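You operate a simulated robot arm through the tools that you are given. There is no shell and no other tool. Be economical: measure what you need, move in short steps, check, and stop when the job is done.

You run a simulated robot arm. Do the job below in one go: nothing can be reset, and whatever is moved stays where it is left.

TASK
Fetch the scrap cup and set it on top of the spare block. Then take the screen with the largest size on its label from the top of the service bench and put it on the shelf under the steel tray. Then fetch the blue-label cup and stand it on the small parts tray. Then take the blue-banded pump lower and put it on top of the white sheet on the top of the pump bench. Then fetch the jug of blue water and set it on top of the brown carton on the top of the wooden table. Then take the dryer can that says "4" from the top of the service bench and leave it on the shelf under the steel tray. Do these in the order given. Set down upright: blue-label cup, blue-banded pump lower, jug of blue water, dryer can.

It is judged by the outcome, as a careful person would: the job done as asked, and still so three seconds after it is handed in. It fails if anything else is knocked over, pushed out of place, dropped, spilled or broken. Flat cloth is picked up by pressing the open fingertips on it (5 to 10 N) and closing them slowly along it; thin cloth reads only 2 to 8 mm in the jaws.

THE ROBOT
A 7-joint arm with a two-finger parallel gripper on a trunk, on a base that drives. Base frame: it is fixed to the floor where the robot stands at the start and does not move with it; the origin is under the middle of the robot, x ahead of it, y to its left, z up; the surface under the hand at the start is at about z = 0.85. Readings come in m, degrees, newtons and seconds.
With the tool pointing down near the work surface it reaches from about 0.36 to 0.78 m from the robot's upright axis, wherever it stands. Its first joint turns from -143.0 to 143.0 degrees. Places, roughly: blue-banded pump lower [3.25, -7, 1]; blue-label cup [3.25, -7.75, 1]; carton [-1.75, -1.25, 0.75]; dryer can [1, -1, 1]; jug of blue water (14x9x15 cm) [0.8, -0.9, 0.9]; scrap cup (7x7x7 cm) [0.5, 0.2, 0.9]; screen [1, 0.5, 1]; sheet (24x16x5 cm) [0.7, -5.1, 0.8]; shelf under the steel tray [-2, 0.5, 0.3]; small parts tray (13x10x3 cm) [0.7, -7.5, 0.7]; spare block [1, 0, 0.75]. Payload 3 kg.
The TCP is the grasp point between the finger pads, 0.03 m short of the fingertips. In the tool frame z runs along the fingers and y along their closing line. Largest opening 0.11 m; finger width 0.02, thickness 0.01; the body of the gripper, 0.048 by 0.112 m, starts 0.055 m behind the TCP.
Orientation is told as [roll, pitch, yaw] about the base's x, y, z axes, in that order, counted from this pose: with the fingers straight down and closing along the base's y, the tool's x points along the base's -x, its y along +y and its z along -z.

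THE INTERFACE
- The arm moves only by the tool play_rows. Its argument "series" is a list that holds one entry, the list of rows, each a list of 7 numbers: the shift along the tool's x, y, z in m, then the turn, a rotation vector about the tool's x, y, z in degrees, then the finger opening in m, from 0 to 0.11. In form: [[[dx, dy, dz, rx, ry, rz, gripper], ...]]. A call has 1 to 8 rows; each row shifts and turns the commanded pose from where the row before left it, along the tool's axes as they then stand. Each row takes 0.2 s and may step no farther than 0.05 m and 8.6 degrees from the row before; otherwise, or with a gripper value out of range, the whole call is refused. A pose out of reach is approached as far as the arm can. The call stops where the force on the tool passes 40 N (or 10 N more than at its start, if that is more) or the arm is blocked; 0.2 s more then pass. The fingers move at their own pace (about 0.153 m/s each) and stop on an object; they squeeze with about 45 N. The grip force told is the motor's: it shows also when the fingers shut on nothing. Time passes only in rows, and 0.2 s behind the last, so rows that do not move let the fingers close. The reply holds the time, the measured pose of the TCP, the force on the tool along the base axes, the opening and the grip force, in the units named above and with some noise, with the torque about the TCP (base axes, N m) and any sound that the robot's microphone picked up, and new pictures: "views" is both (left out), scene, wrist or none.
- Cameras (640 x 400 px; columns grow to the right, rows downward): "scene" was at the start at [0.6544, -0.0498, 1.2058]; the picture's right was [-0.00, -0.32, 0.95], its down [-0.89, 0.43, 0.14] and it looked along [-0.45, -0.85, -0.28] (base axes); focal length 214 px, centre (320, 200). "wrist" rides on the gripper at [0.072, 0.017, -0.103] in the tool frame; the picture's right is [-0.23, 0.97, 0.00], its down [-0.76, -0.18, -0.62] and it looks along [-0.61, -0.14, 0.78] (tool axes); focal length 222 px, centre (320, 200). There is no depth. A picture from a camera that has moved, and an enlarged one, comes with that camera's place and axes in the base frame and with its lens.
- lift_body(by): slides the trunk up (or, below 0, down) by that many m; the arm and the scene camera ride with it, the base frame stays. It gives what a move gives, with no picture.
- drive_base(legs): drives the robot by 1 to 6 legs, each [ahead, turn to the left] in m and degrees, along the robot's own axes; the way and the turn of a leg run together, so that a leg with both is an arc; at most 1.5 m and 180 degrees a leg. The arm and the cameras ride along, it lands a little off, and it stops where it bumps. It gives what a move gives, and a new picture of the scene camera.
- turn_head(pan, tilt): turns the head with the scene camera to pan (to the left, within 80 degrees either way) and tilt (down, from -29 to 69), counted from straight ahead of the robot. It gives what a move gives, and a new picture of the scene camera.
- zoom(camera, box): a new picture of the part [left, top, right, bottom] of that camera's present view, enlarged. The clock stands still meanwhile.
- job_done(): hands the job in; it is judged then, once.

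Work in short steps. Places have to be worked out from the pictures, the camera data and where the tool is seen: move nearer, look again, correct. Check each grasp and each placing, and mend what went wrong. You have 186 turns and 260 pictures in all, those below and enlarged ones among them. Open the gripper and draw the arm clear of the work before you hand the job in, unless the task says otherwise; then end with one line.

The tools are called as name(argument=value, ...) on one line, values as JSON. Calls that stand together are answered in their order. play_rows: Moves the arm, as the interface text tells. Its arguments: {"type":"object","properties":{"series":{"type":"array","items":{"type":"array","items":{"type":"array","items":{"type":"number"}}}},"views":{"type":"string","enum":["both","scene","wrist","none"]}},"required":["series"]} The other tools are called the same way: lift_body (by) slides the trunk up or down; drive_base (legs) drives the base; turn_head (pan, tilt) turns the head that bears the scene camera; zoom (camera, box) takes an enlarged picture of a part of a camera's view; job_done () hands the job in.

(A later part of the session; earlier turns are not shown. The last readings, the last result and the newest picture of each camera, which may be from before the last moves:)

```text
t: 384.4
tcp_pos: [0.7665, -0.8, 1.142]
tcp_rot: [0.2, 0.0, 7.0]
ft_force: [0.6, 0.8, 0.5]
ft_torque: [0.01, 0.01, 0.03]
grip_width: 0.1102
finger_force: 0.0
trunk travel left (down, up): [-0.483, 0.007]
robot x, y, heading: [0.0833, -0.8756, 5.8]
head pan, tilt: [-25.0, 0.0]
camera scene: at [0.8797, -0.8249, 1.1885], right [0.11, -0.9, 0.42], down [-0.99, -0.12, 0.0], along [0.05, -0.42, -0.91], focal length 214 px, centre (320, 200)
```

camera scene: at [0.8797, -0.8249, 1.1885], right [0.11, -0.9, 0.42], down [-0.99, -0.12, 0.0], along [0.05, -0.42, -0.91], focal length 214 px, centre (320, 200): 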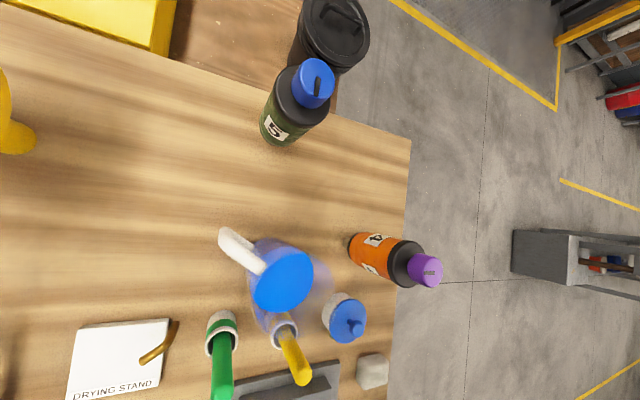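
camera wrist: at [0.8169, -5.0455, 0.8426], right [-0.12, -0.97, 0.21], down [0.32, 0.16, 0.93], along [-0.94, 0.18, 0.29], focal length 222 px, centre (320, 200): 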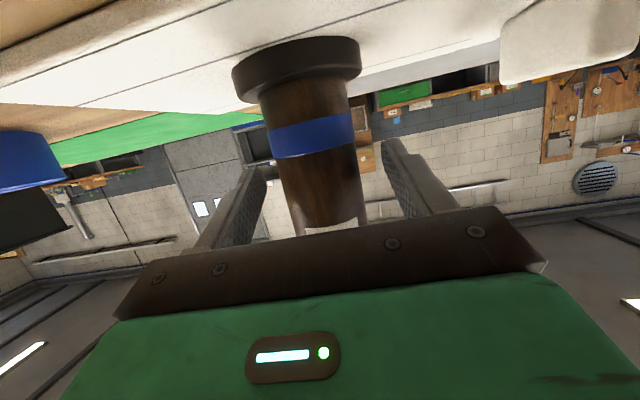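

Jug axis ≈(0.793, −0.903). I move over it at height and check centring.

play_rows(series=[[[-0.0046, -0.0352, 0, 0, 0, 0, 0.11], [-0.0046, -0.0352, 0, 0, 0, 0, 0.11], [-0.0046, -0.0352, 0, 0, 0, 0, 0.11]]], views="wrist")

turn_head(pan=0, tilt=30)

```text
t: 385.2
tcp_pos: [0.7951, -0.9042, 1.1439]
tcp_rot: [0.2, -0.2, 6.8]
ft_force: [-1.3, 0.2, -0.5]
ft_torque: [-0.03, 0.03, 0.0]
grip_width: 0.1099
finger_force: 0.0
trunk travel left (down, up): [-0.483, 0.007]
robot x, y, heading: [0.0833, -0.8792, 5.7]
head pan, tilt: [-25.0, 0.0]
camera wrist: at [0.7204, -0.8969, 1.2469], right [0.11, 0.99, 0.0], down [0.78, -0.09, 0.62], along [0.62, -0.07, -0.78], focal length 222 px, centre (320, 200)
```

wrist: 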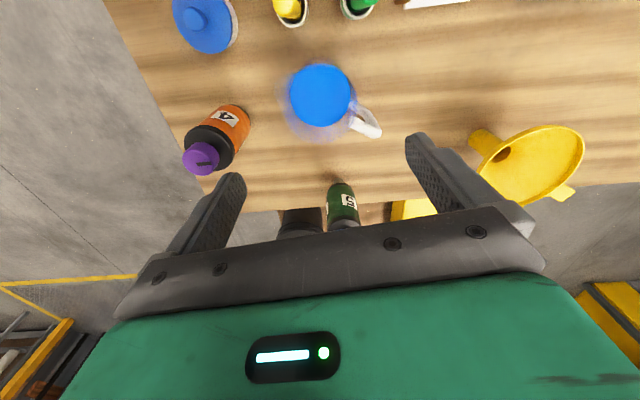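

```text
t: 386.2
tcp_pos: [0.7929, -0.9035, 1.1434]
tcp_rot: [0.1, 0.0, 6.8]
ft_force: [-0.2, 0.2, -1.0]
ft_torque: [0.0, 0.01, -0.04]
grip_width: 0.11
finger_force: 0.1
trunk travel left (down, up): [-0.483, 0.007]
robot x, y, heading: [0.0866, -0.882, 5.9]
head pan, tilt: [0.0, 30.0]
camera scene: at [0.8546, -0.8962, 1.1804], right [0.12, -0.99, 0.0], down [-0.86, -0.11, 0.5], along [-0.5, -0.06, -0.87], focal length 214 px, centre (320, 200)
```

scene: 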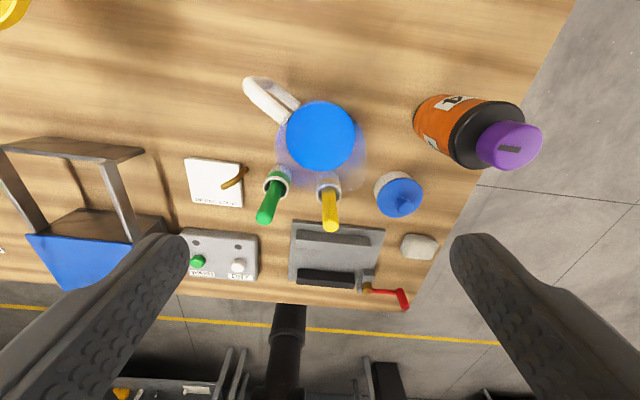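

Well centred. I descend to z≈0.965 with force watch.

play_rows(series=[[[0, 0, 0.045, 0, 0, 0, 0.11], [0, 0, 0.045, 0, 0, 0, 0.11], [0, 0, 0.03, 0, 0, 0, 0.11]]])

```text
t: 387.0
tcp_pos: [0.7943, -0.9025, 1.0223]
tcp_rot: [0.3, -0.1, 6.9]
ft_force: [0.5, -0.3, -0.1]
ft_torque: [0.01, 0.02, -0.01]
grip_width: 0.1099
finger_force: 0.1
trunk travel left (down, up): [-0.483, 0.007]
robot x, y, heading: [0.0828, -0.881, 5.9]
head pan, tilt: [0.0, 30.0]
camera scene: at [0.8544, -0.8954, 1.0598], right [0.12, -0.99, 0.0], down [-0.86, -0.11, 0.5], along [-0.5, -0.06, -0.87], focal length 214 px, centre (320, 200)
camera wrist: at [0.7198, -0.8955, 1.1256], right [0.11, 0.99, 0.0], down [0.78, -0.09, 0.62], along [0.62, -0.06, -0.78], focal length 222 px, centre (320, 200)
```

scene: 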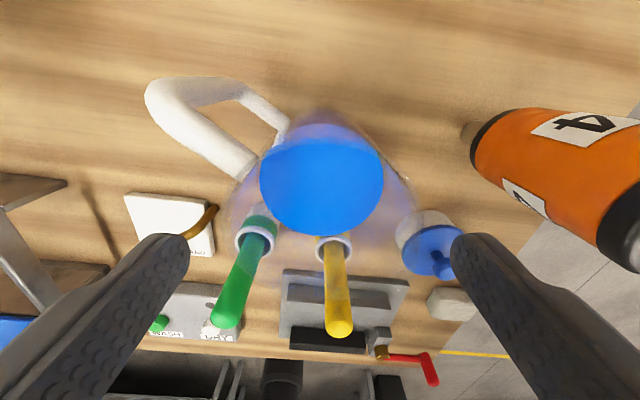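
wrist: 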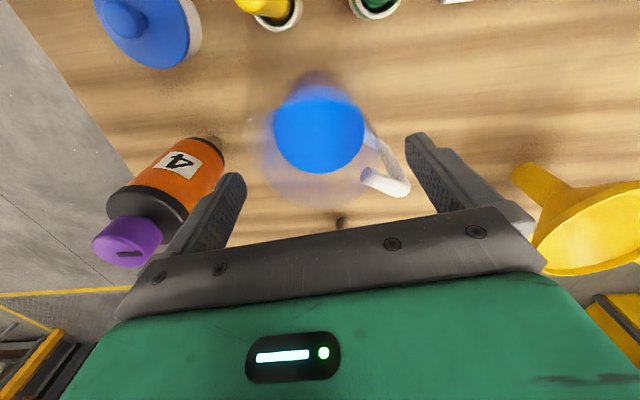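

Clear of handle and can. I descend the last ~5.5 cm.

play_rows(series=[[[0, 0, 0.03, 0, 0, 0, 0.11], [0, 0, 0.027, 0, 0, 0, 0.11]]])

```text
t: 387.6
tcp_pos: [0.7926, -0.9056, 0.9649]
tcp_rot: [0.2, -0.1, 6.9]
ft_force: [0.2, -0.6, 0.3]
ft_torque: [-0.02, 0.05, 0.01]
grip_width: 0.1099
finger_force: 0.1
trunk travel left (down, up): [-0.483, 0.007]
robot x, y, heading: [0.0836, -0.8783, 5.8]
head pan, tilt: [0.0, 30.0]
camera scene: at [0.8532, -0.8966, 1.0018], right [0.12, -0.99, 0.0], down [-0.86, -0.11, 0.5], along [-0.5, -0.06, -0.87], focal length 214 px, centre (320, 200)
camera wrist: at [0.7187, -0.8967, 1.0678], right [0.11, 0.99, 0.0], down [0.78, -0.09, 0.62], along [0.62, -0.06, -0.78], focal length 222 px, centre (320, 200)
```

scene: 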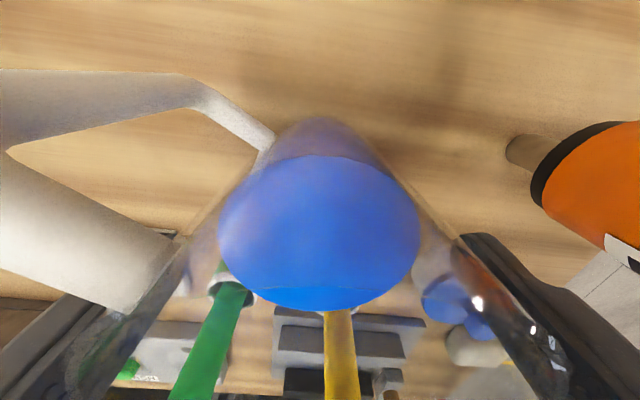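
wrist: 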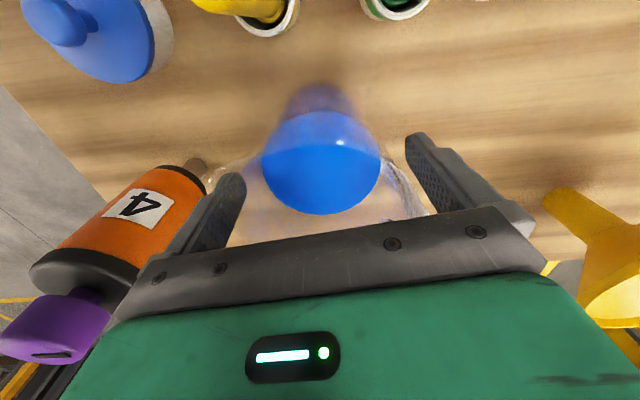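

Jug straddled. I close gently.

play_rows(series=[[[0, 0, 0, 0, 0, 0, 0.1], [0, 0, 0, 0, 0, 0, 0.09], [0, 0, 0, 0, 0, 0, 0.08], [0, 0, 0, 0, 0, 0, 0.07], [0, 0, 0, 0, 0, 0, 0.07]]], views="scene")

```text
t: 388.8
tcp_pos: [0.7912, -0.9038, 0.9654]
tcp_rot: [0.3, 0.1, 6.9]
ft_force: [0.4, 0.8, 0.8]
ft_torque: [-0.11, -0.14, 0.0]
grip_width: 0.0852
finger_force: 44.9
trunk travel left (down, up): [-0.483, 0.007]
robot x, y, heading: [0.0858, -0.8795, 5.7]
head pan, tilt: [0.0, 30.0]
camera scene: at [0.8531, -0.8966, 1.0026], right [0.12, -0.99, 0.0], down [-0.86, -0.11, 0.5], along [-0.5, -0.06, -0.87], focal length 214 px, centre (320, 200)
```

scene: 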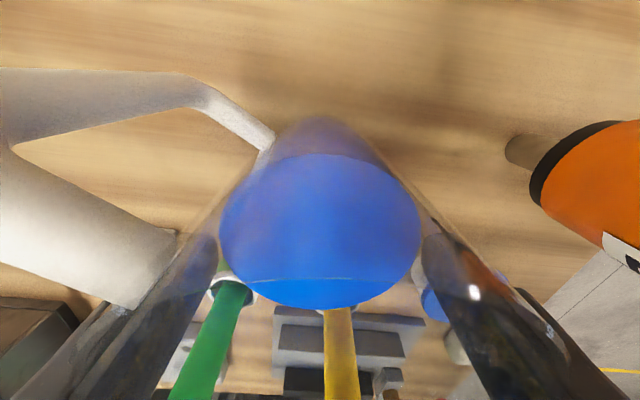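

Gripped (8.5 cm). I lift smoothly 17 cm.

play_rows(series=[[[0, 0, -0.01, 0, 0, 0, 0.07], [0, 0, -0.02, 0, 0, 0, 0.07], [0, 0, -0.025, 0, 0, 0, 0.07], [0, 0, -0.025, 0, 0, 0, 0.07], [0, 0, -0.025, 0, 0, 0, 0.07], [0, 0, -0.025, 0, 0, 0, 0.07], [0, 0, -0.025, 0, 0, 0, 0.07], [0, 0, -0.02, 0, 0, 0, 0.07]]], views="both")

```text
t: 390.6
tcp_pos: [0.7924, -0.9062, 1.1409]
tcp_rot: [0.2, 0.0, 6.9]
ft_force: [0.1, -0.2, -5.3]
ft_torque: [-0.01, 0.04, 0.0]
grip_width: 0.0853
finger_force: 45.1
trunk travel left (down, up): [-0.483, 0.007]
robot x, y, heading: [0.0856, -0.8774, 5.4]
head pan, tilt: [0.0, 30.0]
camera scene: at [0.8541, -0.898, 1.1777], right [0.12, -0.99, 0.0], down [-0.86, -0.11, 0.5], along [-0.5, -0.06, -0.87], focal length 214 px, centre (320, 200)
camera wrist: at [0.7195, -0.8981, 1.2436], right [0.11, 0.99, 0.0], down [0.78, -0.09, 0.62], along [0.62, -0.06, -0.78], focal length 222 px, centre (320, 200)
```

scene: 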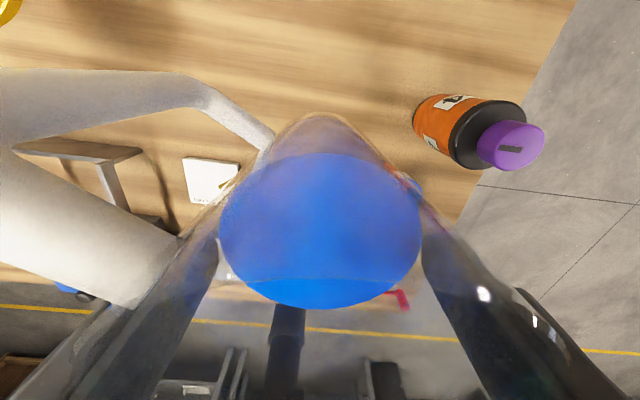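
wrist: 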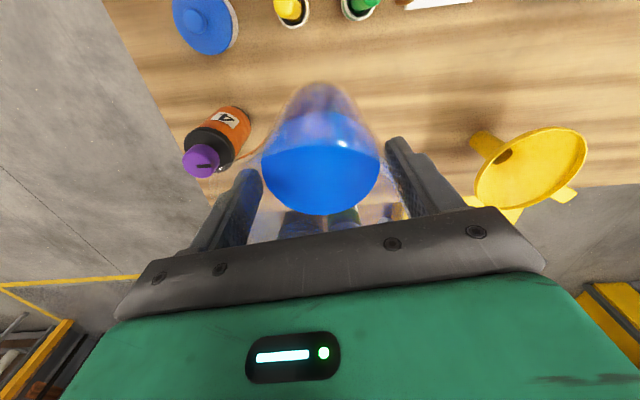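

Lifted, level. I back away from the bench and turn around in steps.

drive_base(legs=[[-0.55, 0], [0, 45], [0, 45]])

drive_base(legs=[[0, 45], [0, 40]])

```text
t: 398.0
tcp_pos: [-0.446, -0.2257, 1.1381]
tcp_rot: [0.1, 0.2, 97.1]
ft_force: [-1.7, 1.1, -5.4]
ft_torque: [-0.1, -0.03, 0.0]
grip_width: 0.0853
finger_force: 45.5
trunk travel left (down, up): [-0.483, 0.007]
robot x, y, heading: [-0.3872, -0.9316, 96.4]
head pan, tilt: [0.0, 30.0]
camera scene: at [-0.4536, -0.164, 1.1751], right [0.99, 0.12, 0.0], down [0.11, -0.86, 0.5], along [0.06, -0.5, -0.86], focal length 214 px, centre (320, 200)
```

scene: 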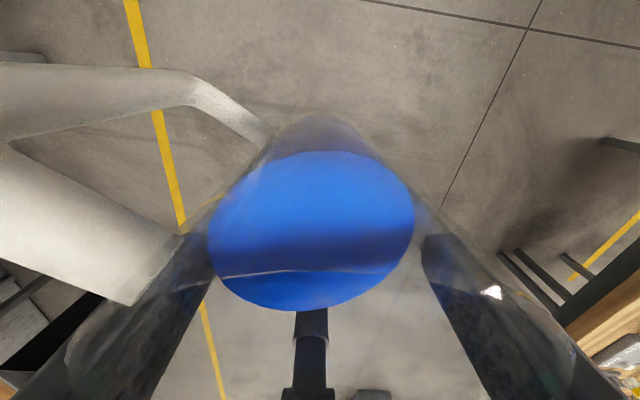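

```text
t: 402.4
tcp_pos: [-1.0893, -0.9545, 1.1404]
tcp_rot: [-0.2, 0.1, -175.4]
ft_force: [0.4, -3.7, -5.8]
ft_torque: [0.17, 0.0, 0.05]
grip_width: 0.0851
finger_force: 45.4
trunk travel left (down, up): [-0.483, 0.007]
robot x, y, heading: [-0.3948, -0.8468, -175.9]
head pan, tilt: [0.0, 30.0]
camera scene: at [-1.15, -0.9592, 1.1766], right [-0.08, 1.0, 0.0], down [0.86, 0.07, 0.5], along [0.5, 0.04, -0.87], focal length 214 px, centre (320, 200)
```

scene: 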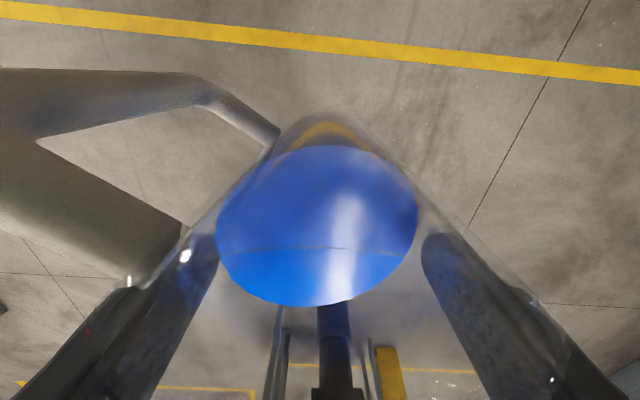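

Turned. Now look forward to the table with the carton.

turn_head(pan=0, tilt=-28)

```text
t: 403.7
tcp_pos: [-1.0881, -0.9508, 1.1399]
tcp_rot: [0.1, 0.1, -175.4]
ft_force: [1.3, -0.6, -5.5]
ft_torque: [0.03, -0.02, -0.03]
grip_width: 0.0815
finger_force: 45.1
trunk travel left (down, up): [-0.483, 0.007]
robot x, y, heading: [-0.3915, -0.8503, -176.0]
head pan, tilt: [0.0, -28.0]
camera scene: at [-1.2375, -0.9624, 1.1996], right [-0.08, 1.0, 0.0], down [0.88, 0.07, -0.47], along [-0.47, -0.04, -0.88], focal length 214 px, centre (320, 200)
```

scene: 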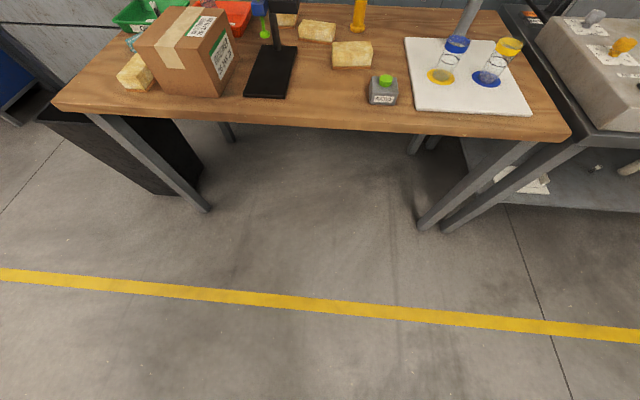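

Grip width changed from 85 to 81.5 mm, so I check the jug in the hand.

zoom(camera="wrist", box=[0, 0, 640, 400])

turn_head(pan=0, tilt=30)

```text
1.00 times, centred on (320, 200) of wrist (not enlarged: the box is as wide or as high as the picture)
camera zoom: at [-1.0147, -0.9619, 1.2432], right [-0.15, -0.99, 0.0], down [-0.77, 0.12, 0.62], along [-0.61, 0.09, -0.78], focal length 222 px, centre (320, 200)
```

zoom: 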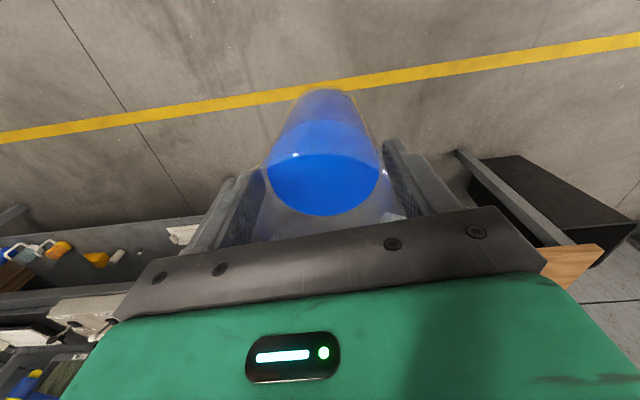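

```text
t: 405.0
tcp_pos: [-1.0891, -0.9516, 1.1409]
tcp_rot: [0.1, 0.1, -175.4]
ft_force: [0.5, 1.0, -4.4]
ft_torque: [0.05, -0.04, 0.0]
grip_width: 0.0815
finger_force: 45.0
trunk travel left (down, up): [-0.483, 0.007]
robot x, y, heading: [-0.3949, -0.8535, -176.5]
head pan, tilt: [0.0, 30.0]
camera scene: at [-1.1504, -0.9549, 1.1771], right [-0.08, 1.0, 0.0], down [0.86, 0.07, 0.5], along [0.5, 0.04, -0.87], focal length 214 px, centre (320, 200)
```

scene: 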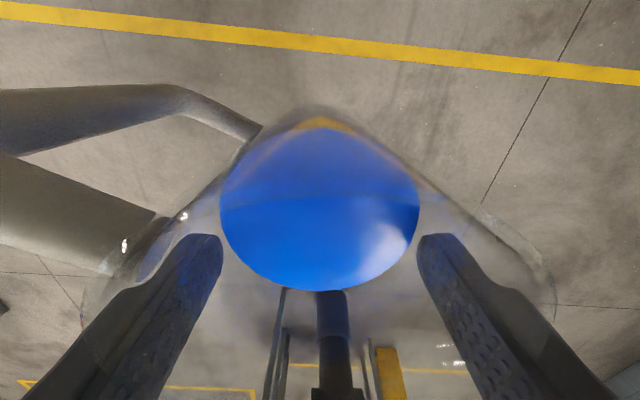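

The jug slipped perhaps a few mm but is held and upright. The carton's top is about z≈0.905 near (−1.9, −1.4). I drive there in gentle legs.

drive_base(legs=[[0, 14], [0, 14], [0.45, 0]])

```text
t: 409.4
tcp_pos: [-1.3345, -1.5023, 1.1392]
tcp_rot: [0.1, 0.2, -147.3]
ft_force: [0.0, 0.6, -5.4]
ft_torque: [0.08, -0.06, -0.02]
grip_width: 0.0812
finger_force: 44.7
trunk travel left (down, up): [-0.483, 0.007]
robot x, y, heading: [-0.7737, -1.0794, -148.2]
head pan, tilt: [0.0, 30.0]
camera scene: at [-1.387, -1.5366, 1.1769], right [-0.54, 0.84, 0.0], down [0.73, 0.47, 0.5], along [0.42, 0.27, -0.87], focal length 214 px, centre (320, 200)
```

scene: 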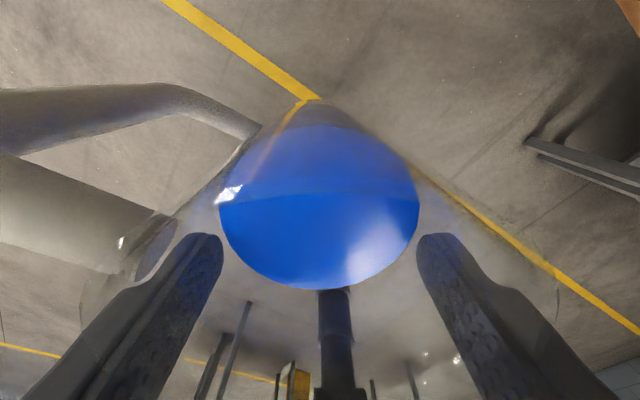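

Stable. I continue 0.5 m and look at the carton before turning.

drive_base(legs=[[0.45, 0]])

turn_head(pan=-50, tilt=0)

```text
t: 412.1
tcp_pos: [-1.7176, -1.7385, 1.1409]
tcp_rot: [0.1, 0.1, -147.7]
ft_force: [0.3, 0.1, -5.5]
ft_torque: [0.06, -0.04, 0.02]
grip_width: 0.0813
finger_force: 44.7
trunk travel left (down, up): [-0.483, 0.007]
robot x, y, heading: [-1.1538, -1.3186, -148.1]
head pan, tilt: [0.0, 30.0]
camera scene: at [-1.7702, -1.7711, 1.1775], right [-0.54, 0.84, 0.0], down [0.73, 0.47, 0.5], along [0.42, 0.27, -0.87], focal length 214 px, centre (320, 200)
```

scene: 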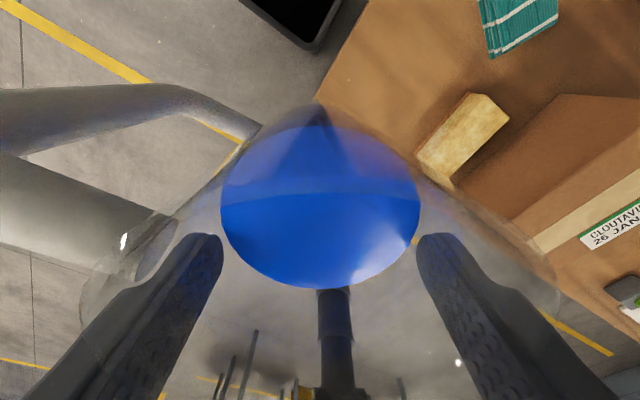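

```text
t: 413.3
tcp_pos: [-1.718, -1.7394, 1.1407]
tcp_rot: [0.0, 0.1, -147.5]
ft_force: [0.0, 0.4, -5.6]
ft_torque: [0.08, -0.06, 0.01]
grip_width: 0.0813
finger_force: 44.7
trunk travel left (down, up): [-0.483, 0.007]
robot x, y, heading: [-1.1499, -1.3137, -148.4]
head pan, tilt: [-50.0, 0.0]
camera scene: at [-1.848, -1.7388, 1.2103], right [-0.35, 0.54, 0.76], down [0.84, 0.54, 0.0], along [-0.41, 0.65, -0.64], focal length 214 px, centre (320, 200)
```

scene: 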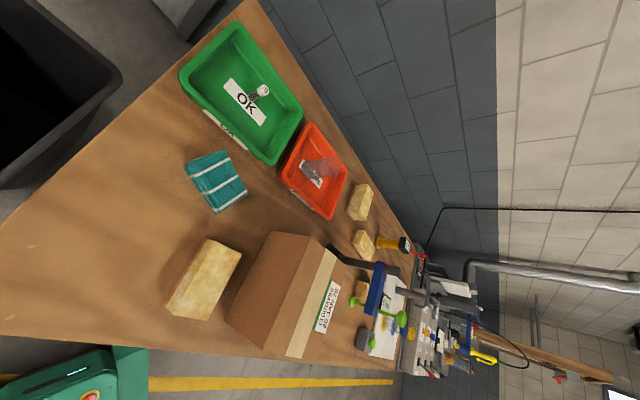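

I zoom on the carton to measure it.

zoom(camera="scene", box=[200, 210, 400, 370])

```text
2.50 times, centred on (300, 290) of scene
camera zoom: at [-1.848, -1.7388, 1.2103], right [-0.35, 0.54, 0.76], down [0.84, 0.54, 0.0], along [-0.41, 0.65, -0.64], focal length 536 px, centre (370, -25)
```

zoom: 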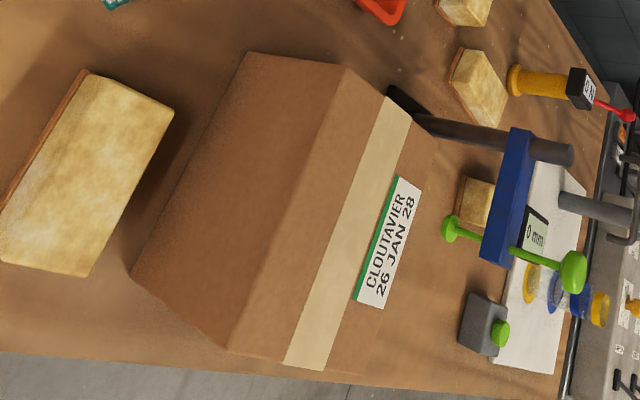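

The carton top is x −1.965…−1.743, y −1.406…−1.231, z≈0.893 (centre ≈(−1.854, −1.318)). Turning right ~31° brings the jug over it with clearance.

drive_base(legs=[[0, -16], [0, -16]])

turn_head(pan=0, tilt=28)

```text
t: 415.6
tcp_pos: [-1.8558, -1.3717, 1.141]
tcp_rot: [0.0, 0.2, -179.8]
ft_force: [-0.3, -0.3, -5.7]
ft_torque: [-0.02, -0.06, -0.04]
grip_width: 0.0812
finger_force: 45.4
trunk travel left (down, up): [-0.483, 0.007]
robot x, y, heading: [-1.1549, -1.3475, 180.1]
head pan, tilt: [-50.0, 0.0]
camera scene: at [-1.9668, -1.3026, 1.2097], right [0.0, 0.64, 0.76], down [1.0, 0.0, 0.0], along [0.0, 0.76, -0.64], focal length 214 px, centre (320, 200)
```

scene: 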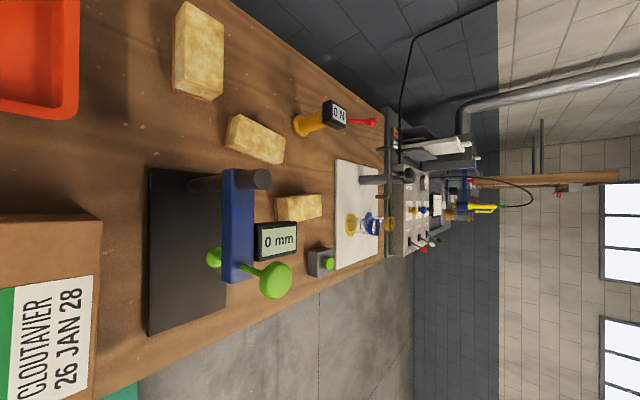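

```text
t: 416.8
tcp_pos: [-1.8547, -1.3729, 1.1405]
tcp_rot: [0.1, 0.2, -179.8]
ft_force: [0.5, 0.3, -4.6]
ft_torque: [0.01, -0.04, -0.01]
grip_width: 0.0811
finger_force: 45.3
trunk travel left (down, up): [-0.483, 0.007]
robot x, y, heading: [-1.1557, -1.3519, 179.7]
head pan, tilt: [0.0, 28.0]
camera scene: at [-1.9204, -1.3714, 1.1775], right [0.0, 1.0, 0.0], down [0.88, 0.0, 0.47], along [0.47, 0.0, -0.88], focal length 214 px, centre (320, 200)
```

scene: 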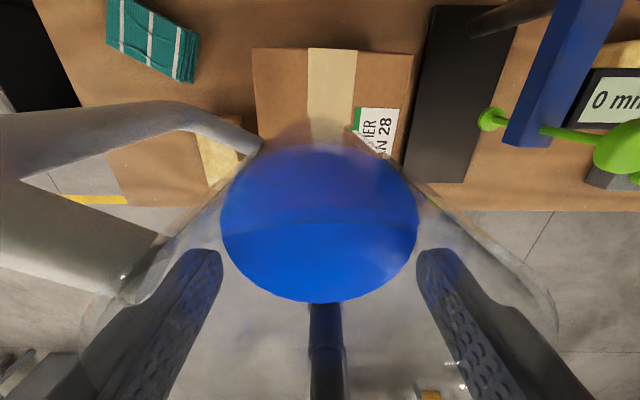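

Reconciling both views: table z≈0.80, carton top z≈0.93, centre ≈(−1.855, −1.362). I shift 1 cm in y and lower slowly.

play_rows(series=[[[0, -0.01, 0.005, 0, 0, 0, 0.07], [0, 0, 0.015, 0, 0, 0, 0.07], [0, 0, 0.015, 0, 0, 0, 0.07], [0, 0, 0.01, 0, 0, 0, 0.07], [0, 0, 0.005, 0, 0, 0, 0.07]]], views="wrist")

```text
t: 418.0
tcp_pos: [-1.8547, -1.3618, 1.09]
tcp_rot: [0.0, 0.1, -179.8]
ft_force: [0.2, 0.0, -4.5]
ft_torque: [0.02, -0.05, 0.02]
grip_width: 0.0809
finger_force: 44.5
trunk travel left (down, up): [-0.483, 0.007]
robot x, y, heading: [-1.1535, -1.3475, 180.0]
head pan, tilt: [0.0, 28.0]
camera wrist: at [-1.7823, -1.3782, 1.1936], right [-0.22, -0.97, 0.0], down [-0.76, 0.18, 0.62], along [-0.61, 0.14, -0.78], focal length 222 px, centre (320, 200)
```

wrist: 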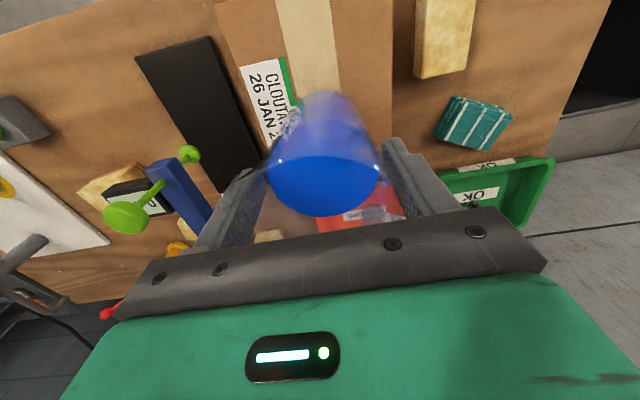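

Jug is over the carton. I lower further in 4 mm steps.

play_rows(series=[[[0, 0, 0.006, 0, 0, 0, 0.07], [0, 0, 0.005, 0, 0, 0, 0.07], [0, 0, 0.004, 0, 0, 0, 0.07], [0, 0, 0.004, 0, 0, 0, 0.07], [0, 0, 0.004, 0, 0, 0, 0.07], [0, 0, 0, 0, 0, 0, 0.07]]], views="none")

```text
t: 419.4
tcp_pos: [-1.8541, -1.3622, 1.0679]
tcp_rot: [0.1, 0.2, -179.8]
ft_force: [-0.9, -0.4, -4.8]
ft_torque: [0.07, -0.02, -0.03]
grip_width: 0.0812
finger_force: 44.6
trunk travel left (down, up): [-0.483, 0.007]
robot x, y, heading: [-1.1561, -1.3507, 179.9]
head pan, tilt: [0.0, 28.0]
```

play_rows(series=[[[0, 0, 0.004, 0, 0, 0, 0.07], [0, 0, 0.004, 0, 0, 0, 0.07], [0, 0, 0.003, 0, 0, 0, 0.07], [0, 0, 0.003, 0, 0, 0, 0.07], [0, 0, 0.003, 0, 0, 0, 0.07], [0, 0, 0, 0, 0, 0, 0.07]]], views="wrist")

```text
t: 420.8
tcp_pos: [-1.8551, -1.3616, 1.0518]
tcp_rot: [0.2, 0.1, -179.8]
ft_force: [-0.4, 0.5, -4.5]
ft_torque: [0.04, -0.06, 0.02]
grip_width: 0.0811
finger_force: 45.2
trunk travel left (down, up): [-0.483, 0.007]
robot x, y, heading: [-1.1516, -1.3512, 180.0]
head pan, tilt: [0.0, 28.0]
camera wrist: at [-1.7818, -1.3784, 1.1552], right [-0.22, -0.97, 0.0], down [-0.76, 0.18, 0.62], along [-0.61, 0.14, -0.78], focal length 222 px, centre (320, 200)
```

wrist: 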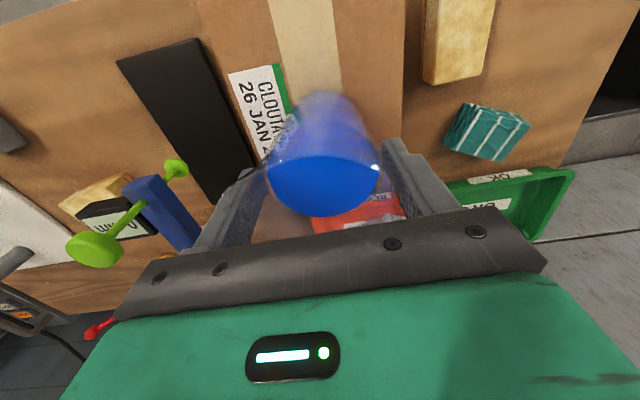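

No contact yet; continue.

play_rows(series=[[[0, 0, 0.003, 0, 0, 0, 0.07], [0, 0, 0.003, 0, 0, 0, 0.07], [0, 0, 0.003, 0, 0, 0, 0.07], [0, 0, 0.003, 0, 0, 0, 0.07], [0, 0, 0.003, 0, 0, 0, 0.07], [0, 0, 0, 0, 0, 0, 0.07]]], views="none")

```text
t: 421.5
tcp_pos: [-1.8555, -1.3643, 1.0499]
tcp_rot: [0.2, -0.6, -179.7]
ft_force: [2.1, 1.4, 13.5]
ft_torque: [0.77, -0.13, -0.1]
grip_width: 0.0808
finger_force: 45.5
trunk travel left (down, up): [-0.483, 0.007]
robot x, y, heading: [-1.1504, -1.3469, 179.7]
head pan, tilt: [0.0, 28.0]
stopped in row 3: the force on the tool passed its limit at 44 N (the readings are from after the stop); the commanded pose is now the measured one
```

Contact with the carton top. I hold a moment, then open slowly.

play_rows(series=[[[0, 0, 0, 0, 0, 0, 0.075], [0, 0, 0, 0, 0, 0, 0.085], [0, 0, 0, 0, 0, 0, 0.095], [0, 0, 0, 0, 0, 0, 0.11], [0, 0, 0, 0, 0, 0, 0.11]]])

```text
t: 422.7
tcp_pos: [-1.8555, -1.3629, 1.0484]
tcp_rot: [0.2, -0.2, -179.8]
ft_force: [-0.2, -0.2, 0.5]
ft_torque: [0.0, -0.01, 0.03]
grip_width: 0.1099
finger_force: 0.1
trunk travel left (down, up): [-0.483, 0.007]
robot x, y, heading: [-1.1532, -1.349, 179.7]
head pan, tilt: [0.0, 28.0]
camera scene: at [-1.921, -1.3632, 1.084], right [0.0, 1.0, 0.0], down [0.89, 0.01, 0.47], along [0.47, 0.0, -0.89], focal length 214 px, centre (320, 200)
camera wrist: at [-1.7828, -1.3798, 1.1501], right [-0.22, -0.97, 0.0], down [-0.76, 0.18, 0.63], along [-0.61, 0.14, -0.78], focal length 222 px, centre (320, 200)
```

scene: 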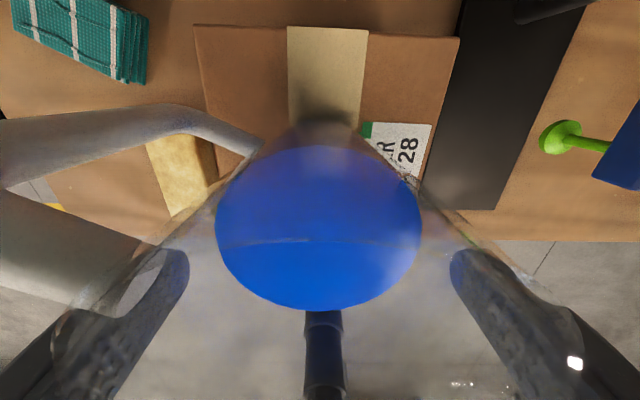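
wrist: 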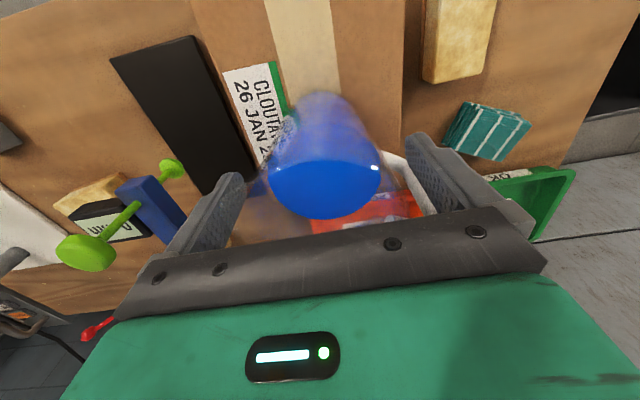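

Released. I lift straight up slowly, watching for any catch on the handle.

play_rows(series=[[[0, 0, -0.015, 0, 0, 0, 0.11], [0, 0, -0.02, 0, 0, 0, 0.11], [0, 0, -0.02, 0, 0, 0, 0.11], [0, 0, -0.025, 0, 0, 0, 0.11]]])

```text
t: 423.7
tcp_pos: [-1.8545, -1.3615, 1.1271]
tcp_rot: [0.2, -0.4, -179.8]
ft_force: [-0.7, 0.5, -0.5]
ft_torque: [-0.04, 0.01, -0.01]
grip_width: 0.1099
finger_force: 0.1
trunk travel left (down, up): [-0.483, 0.007]
robot x, y, heading: [-1.1548, -1.3492, 179.9]
head pan, tilt: [0.0, 28.0]
camera scene: at [-1.9191, -1.3619, 1.1649], right [0.0, 1.0, 0.0], down [0.89, 0.01, 0.46], along [0.46, 0.0, -0.89], focal length 214 px, centre (320, 200)
camera wrist: at [-1.7808, -1.3784, 1.2308], right [-0.22, -0.97, 0.0], down [-0.76, 0.18, 0.63], along [-0.61, 0.14, -0.78], focal length 222 px, centre (320, 200)
```

scene: 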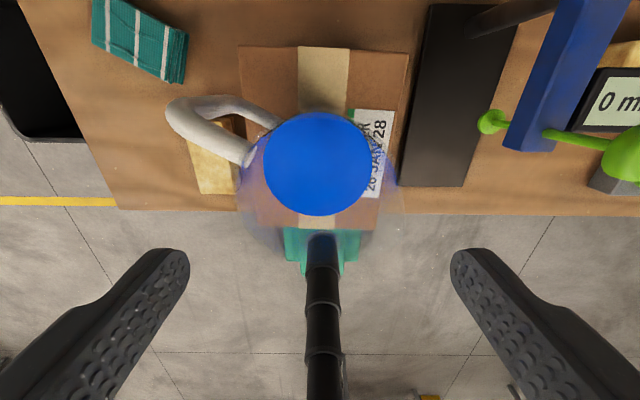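
wrist: 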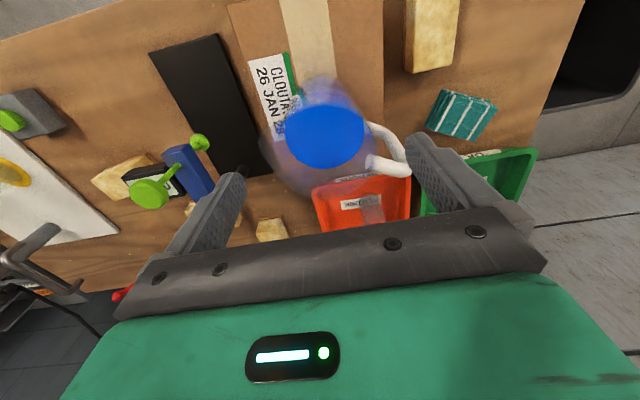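

The jug stands upright on the carton. I raise a bit more and back away.

play_rows(series=[[[0, 0, -0.025, 0, 0, 0, 0.11], [0, 0, -0.02, 0, 0, 0, 0.11]]], views="none")

drive_base(legs=[[-0.8, 0]])

turn_head(pan=0, tilt=-28)

```text
t: 424.3
tcp_pos: [-1.8562, -1.3627, 1.1751]
tcp_rot: [0.2, -0.4, -179.7]
ft_force: [-0.6, 0.0, 1.0]
ft_torque: [0.0, 0.02, 0.0]
grip_width: 0.1101
finger_force: 0.0
trunk travel left (down, up): [-0.483, 0.007]
robot x, y, heading: [-1.1519, -1.3467, 180.0]
head pan, tilt: [0.0, 28.0]
```

```text
t: 428.7
tcp_pos: [-1.0354, -1.3625, 1.1745]
tcp_rot: [0.2, -0.3, -179.9]
ft_force: [-0.2, 0.5, -0.4]
ft_torque: [0.03, 0.02, 0.02]
grip_width: 0.1099
finger_force: 0.1
trunk travel left (down, up): [-0.483, 0.007]
robot x, y, heading: [-0.3349, -1.3486, 179.8]
head pan, tilt: [0.0, 28.0]
camera scene: at [-1.1001, -1.3621, 1.2113], right [0.0, 1.0, 0.0], down [0.89, 0.0, 0.46], along [0.46, 0.0, -0.89], focal length 214 px, centre (320, 200)
```

scene: 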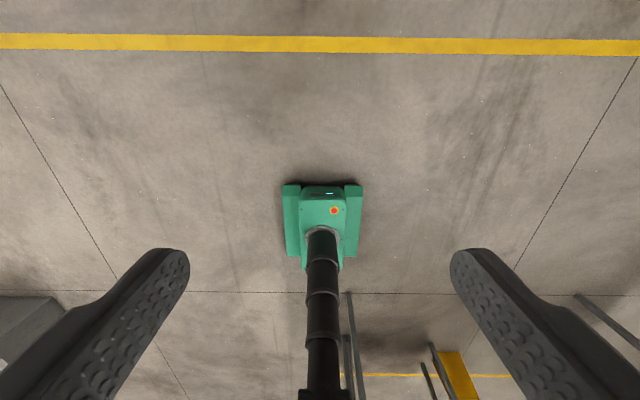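

```text
t: 430.0
tcp_pos: [-1.036, -1.3635, 1.1748]
tcp_rot: [0.2, -0.4, -179.9]
ft_force: [0.8, -0.1, 0.3]
ft_torque: [0.01, 0.03, -0.02]
grip_width: 0.1098
finger_force: 0.0
trunk travel left (down, up): [-0.483, 0.007]
robot x, y, heading: [-0.335, -1.3491, 180.1]
head pan, tilt: [0.0, -28.0]
camera scene: at [-1.1844, -1.3623, 1.2356], right [0.0, 1.0, 0.0], down [0.88, 0.0, -0.47], along [-0.47, 0.0, -0.88], focal length 214 px, centre (320, 200)
```

scene: 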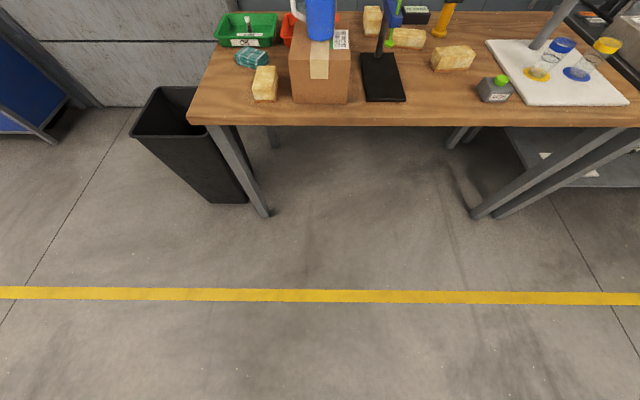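

Next the dryer can "4". I'll take it from the bench's south end (tool pointing +y), so I drive to about (0.83, −1.95).

drive_base(legs=[[0, 45], [0, 45], [0, 45], [0, 18]])

turn_head(pan=0, tilt=-20)

```text
t: 435.8
tcp_pos: [-0.0535, -1.9927, 1.1786]
tcp_rot: [0.3, -0.6, -67.1]
ft_force: [-0.3, 0.5, 1.1]
ft_torque: [-0.04, -0.05, 0.0]
grip_width: 0.1101
finger_force: 0.1
trunk travel left (down, up): [-0.483, 0.007]
robot x, y, heading: [-0.4213, -1.3795, -65.5]
head pan, tilt: [0.0, -28.0]
stopped in leg 3: the robot was blocked; the commanded pose is now the measured one
camera scene: at [0.004, -2.1301, 1.24], right [-0.92, -0.39, -0.01], down [-0.34, 0.81, -0.48], along [0.19, -0.44, -0.88], focal length 214 px, centre (320, 200)
```

scene: 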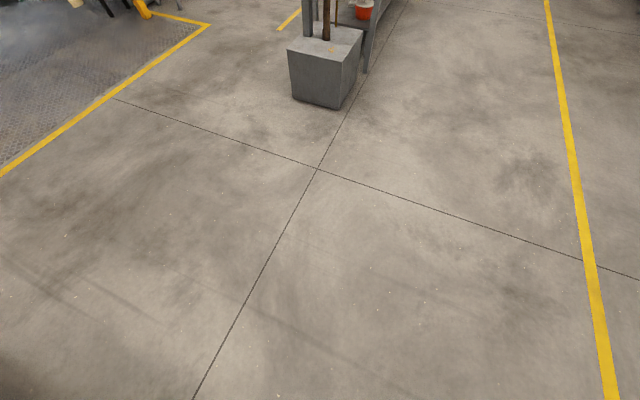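

```text
t: 436.5
tcp_pos: [-0.0529, -1.9929, 1.1767]
tcp_rot: [0.3, -0.6, -67.0]
ft_force: [0.0, -0.6, 0.2]
ft_torque: [0.01, 0.03, 0.02]
grip_width: 0.1101
finger_force: 0.1
trunk travel left (down, up): [-0.483, 0.007]
robot x, y, heading: [-0.4197, -1.3795, -65.4]
head pan, tilt: [0.0, -20.0]
camera scene: at [0.0015, -2.1202, 1.2307], right [-0.92, -0.39, 0.0], down [-0.36, 0.86, -0.35], along [0.14, -0.32, -0.94], focal length 214 px, centre (320, 200)
```

scene: 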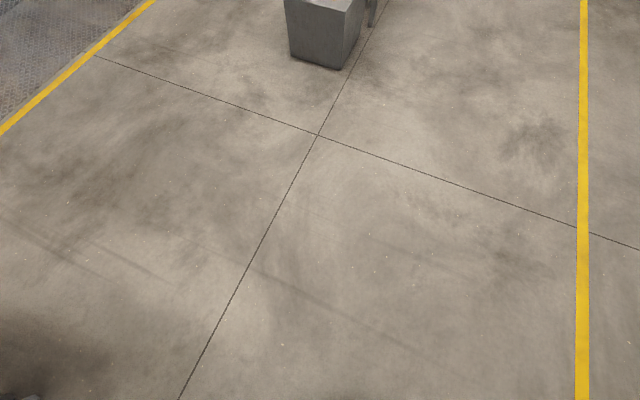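

I turn toward the target, drive, and face +y.

drive_base(legs=[[0, 41], [1.37, 0], [0, 45], [0, 45], [0, 24]])

turn_head(pan=0, tilt=-20)

```text
t: 450.5
tcp_pos: [0.8307, -1.2261, 1.1792]
tcp_rot: [0.2, -0.7, 81.1]
ft_force: [0.5, -1.2, -0.6]
ft_torque: [0.04, 0.05, 0.0]
grip_width: 0.1101
finger_force: 0.0
trunk travel left (down, up): [-0.483, 0.007]
robot x, y, heading: [0.9101, -1.9571, 84.7]
head pan, tilt: [0.0, -20.0]
stopped in leg 5: the robot was blocked; the commanded pose is now the measured one
camera scene: at [0.852, -1.0891, 1.2328], right [0.99, -0.15, -0.01], down [-0.15, -0.92, -0.35], along [0.05, 0.35, -0.94], focal length 214 px, centre (320, 200)
```

scene: 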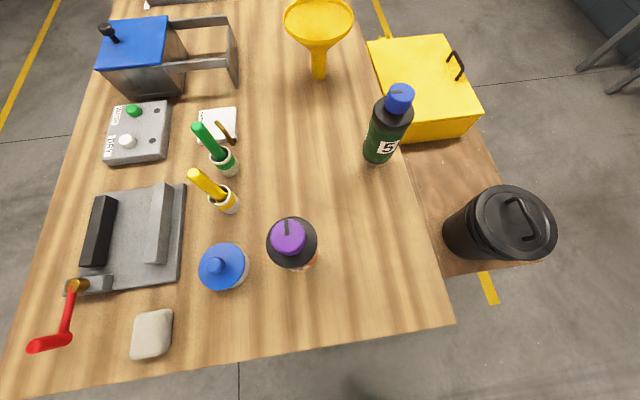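

```text
t: 451.1
tcp_pos: [0.8285, -1.2265, 1.1783]
tcp_rot: [0.3, -0.7, 81.2]
ft_force: [-0.3, 0.1, 0.0]
ft_torque: [-0.01, -0.04, 0.04]
grip_width: 0.11
finger_force: 0.2
trunk travel left (down, up): [-0.483, 0.007]
robot x, y, heading: [0.9101, -1.9611, 84.6]
head pan, tilt: [0.0, -20.0]
camera scene: at [0.8502, -1.089, 1.232], right [0.99, -0.15, 0.0], down [-0.14, -0.92, -0.35], along [0.05, 0.35, -0.94], focal length 214 px, centre (320, 200)
```

scene: 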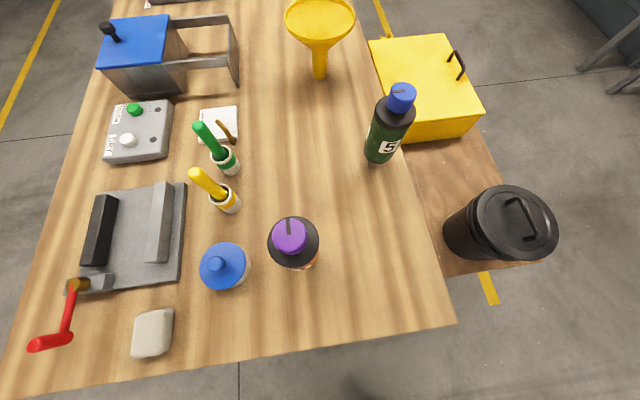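

Can "4" stands at ≈(0.825, −1.05), jar to its left. I pitch the tool to 65° and look.

play_rows(series=[[[0, 0, 0, 0, -8.1, 0, 0.085], [0, 0, 0, 0, -8.1, 0, 0.085], [0, 0, 0, 0, -8.1, 0, 0.085], [0, 0, 0, 0, -8.1, 0, 0.085], [0, 0, 0, 0, -8.1, 0, 0.085], [0, 0, 0, 0, -8.1, 0, 0.085], [0, 0, 0, 0, -8.1, 0, 0.085], [0, 0, 0, 0, -8.1, 0, 0.085]]], views="wrist")

turn_head(pan=0, tilt=20)

```text
t: 452.9
tcp_pos: [0.8302, -1.2276, 1.1786]
tcp_rot: [0.7, -65.7, 80.5]
ft_force: [0.4, -0.2, 0.5]
ft_torque: [0.02, 0.02, 0.04]
grip_width: 0.0849
finger_force: 0.1
trunk travel left (down, up): [-0.483, 0.007]
robot x, y, heading: [0.91, -1.9595, 84.7]
head pan, tilt: [0.0, -20.0]
camera wrist: at [0.7947, -1.3476, 1.1554], right [-0.95, 0.24, 0.21], down [0.14, -0.28, 0.95], along [0.29, 0.93, 0.23], focal length 222 px, centre (320, 200)
```

wrist: 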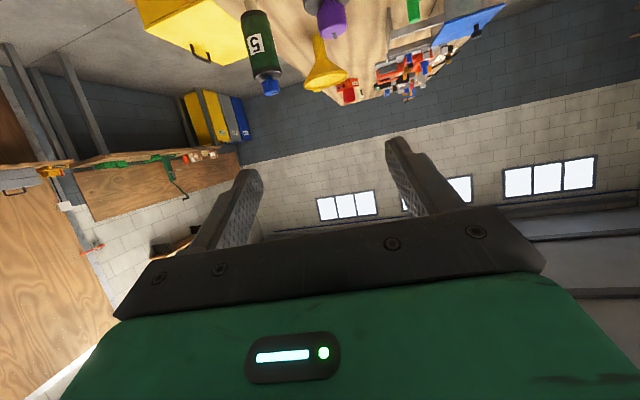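

```text
t: 454.0
tcp_pos: [0.8297, -1.2275, 1.1791]
tcp_rot: [0.7, -65.3, 80.6]
ft_force: [0.1, 0.3, 0.8]
ft_torque: [-0.01, 0.01, 0.0]
grip_width: 0.0851
finger_force: 0.1
trunk travel left (down, up): [-0.483, 0.007]
robot x, y, heading: [0.9077, -1.9556, 84.6]
head pan, tilt: [0.0, 20.0]
camera scene: at [0.8294, -1.2281, 1.2626], right [0.99, -0.15, 0.0], down [-0.11, -0.69, -0.71], along [0.1, 0.71, -0.7], focal length 214 px, centre (320, 200)
```

scene: 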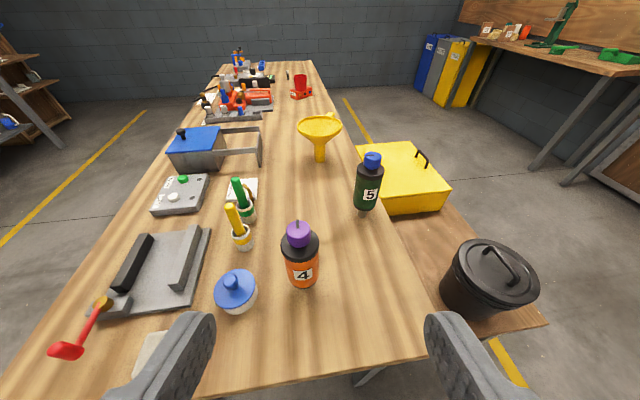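

Can "4": axis ≈(0.824, −1.035), body z 0.85–0.97. I move down to a pre-grasp point 14 cm in front of it.

play_rows(series=[[[0.0359, 0.0063, 0.0253, 0, 0, 0, 0.085], [0.0359, 0.0063, 0.0253, 0, 0, 0, 0.085], [0.0359, 0.0063, 0.0253, 0, 0, 0, 0.085], [0.0359, 0.0063, 0.0253, 0, 0, 0, 0.085], [0.0359, 0.0063, 0.0253, 0, 0, 0, 0.085], [0.0359, 0.0063, 0.0253, 0, 0, 0, 0.085]]])

```text
t: 455.4
tcp_pos: [0.7979, -1.1723, 0.9188]
tcp_rot: [0.5, -65.5, 80.9]
ft_force: [-0.2, 0.0, -0.1]
ft_torque: [0.01, 0.03, 0.0]
grip_width: 0.0848
finger_force: 0.1
trunk travel left (down, up): [-0.483, 0.007]
robot x, y, heading: [0.9059, -1.9586, 84.6]
head pan, tilt: [0.0, 20.0]
camera scene: at [0.7983, -1.1745, 1.0025], right [0.99, -0.15, 0.0], down [-0.11, -0.69, -0.71], along [0.11, 0.71, -0.7], focal length 214 px, centre (320, 200)
camera wrist: at [0.7632, -1.2936, 0.8955], right [-0.95, 0.24, 0.21], down [0.14, -0.28, 0.95], along [0.29, 0.93, 0.23], focal length 222 px, centre (320, 200)
```

scene: 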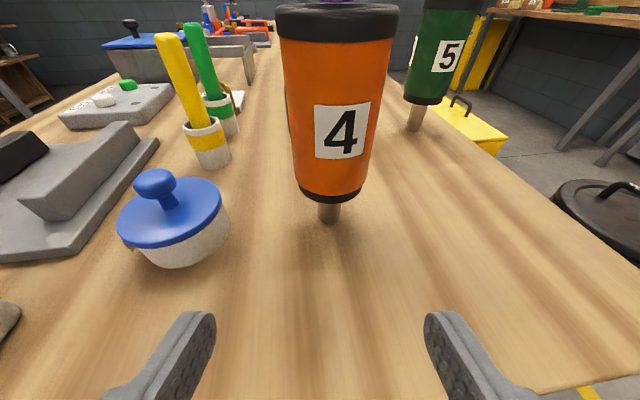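
wrist: 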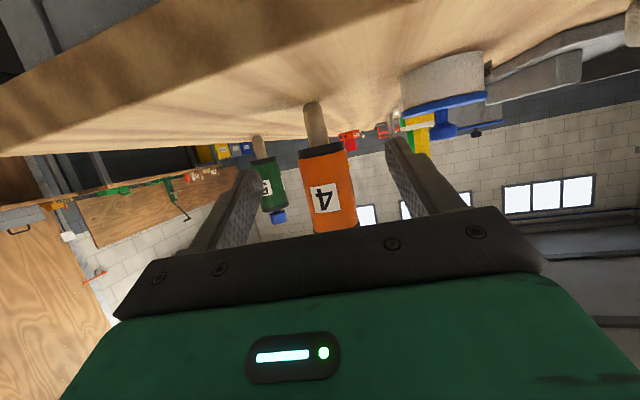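

The can stands on a thin stem; axis ≈(0.826, −1.047). I advance to straddle the orange body.

play_rows(series=[[[-0.0209, -0.0023, 0.0328, 0, 0, 0, 0.085], [-0.0209, -0.0023, 0.0328, 0, 0, 0, 0.085], [-0.0209, -0.0023, 0.0328, 0, 0, 0, 0.085]]], views="wrist")

```text
t: 456.2
tcp_pos: [0.8237, -1.0579, 0.9387]
tcp_rot: [0.6, -65.4, 80.7]
ft_force: [0.2, 0.2, -0.7]
ft_torque: [0.02, -0.02, 0.0]
grip_width: 0.0852
finger_force: 0.0
trunk travel left (down, up): [-0.483, 0.007]
robot x, y, heading: [0.9119, -1.9609, 84.6]
head pan, tilt: [0.0, 20.0]
camera wrist: at [0.7881, -1.1783, 0.9144], right [-0.95, 0.24, 0.21], down [0.14, -0.28, 0.95], along [0.29, 0.93, 0.23], focal length 222 px, centre (320, 200)
```

wrist: 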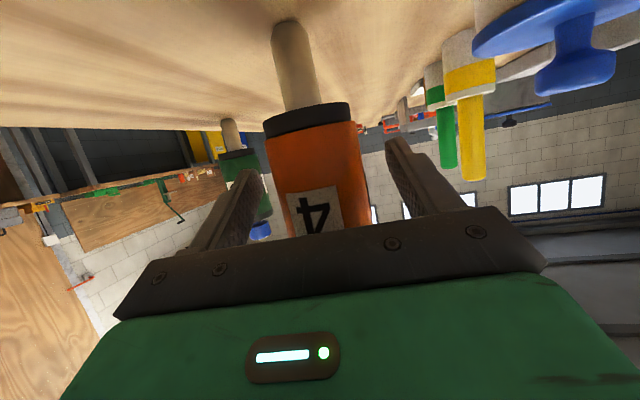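

Straddled. I close.

play_rows(series=[[[0, 0, 0, 0, 0, 0, 0.07], [0, 0, 0, 0, 0, 0, 0.055], [0, 0, 0, 0, 0, 0, 0.045], [0, 0, 0, 0, 0, 0, 0.045]]], views="wrist")

```text
t: 457.2
tcp_pos: [0.8217, -1.0583, 0.937]
tcp_rot: [0.7, -65.5, 80.5]
ft_force: [2.3, 1.5, 1.7]
ft_torque: [0.12, -0.13, -0.04]
grip_width: 0.0545
finger_force: 45.0
trunk travel left (down, up): [-0.483, 0.007]
robot x, y, heading: [0.9084, -1.9608, 84.7]
head pan, tilt: [0.0, 20.0]
camera wrist: at [0.7875, -1.1789, 0.9142], right [-0.95, 0.24, 0.21], down [0.14, -0.28, 0.95], along [0.29, 0.93, 0.23], focal length 222 px, centre (320, 200)
```

wrist: 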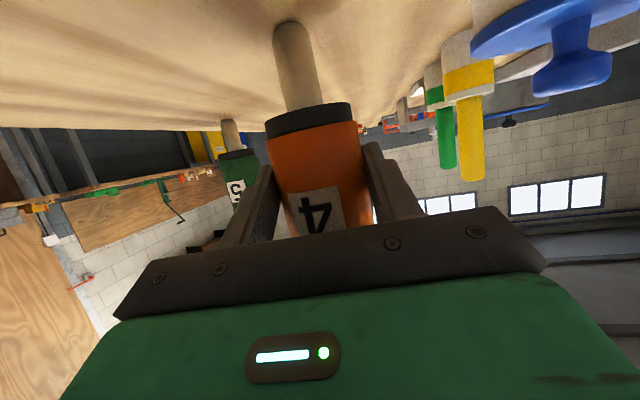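

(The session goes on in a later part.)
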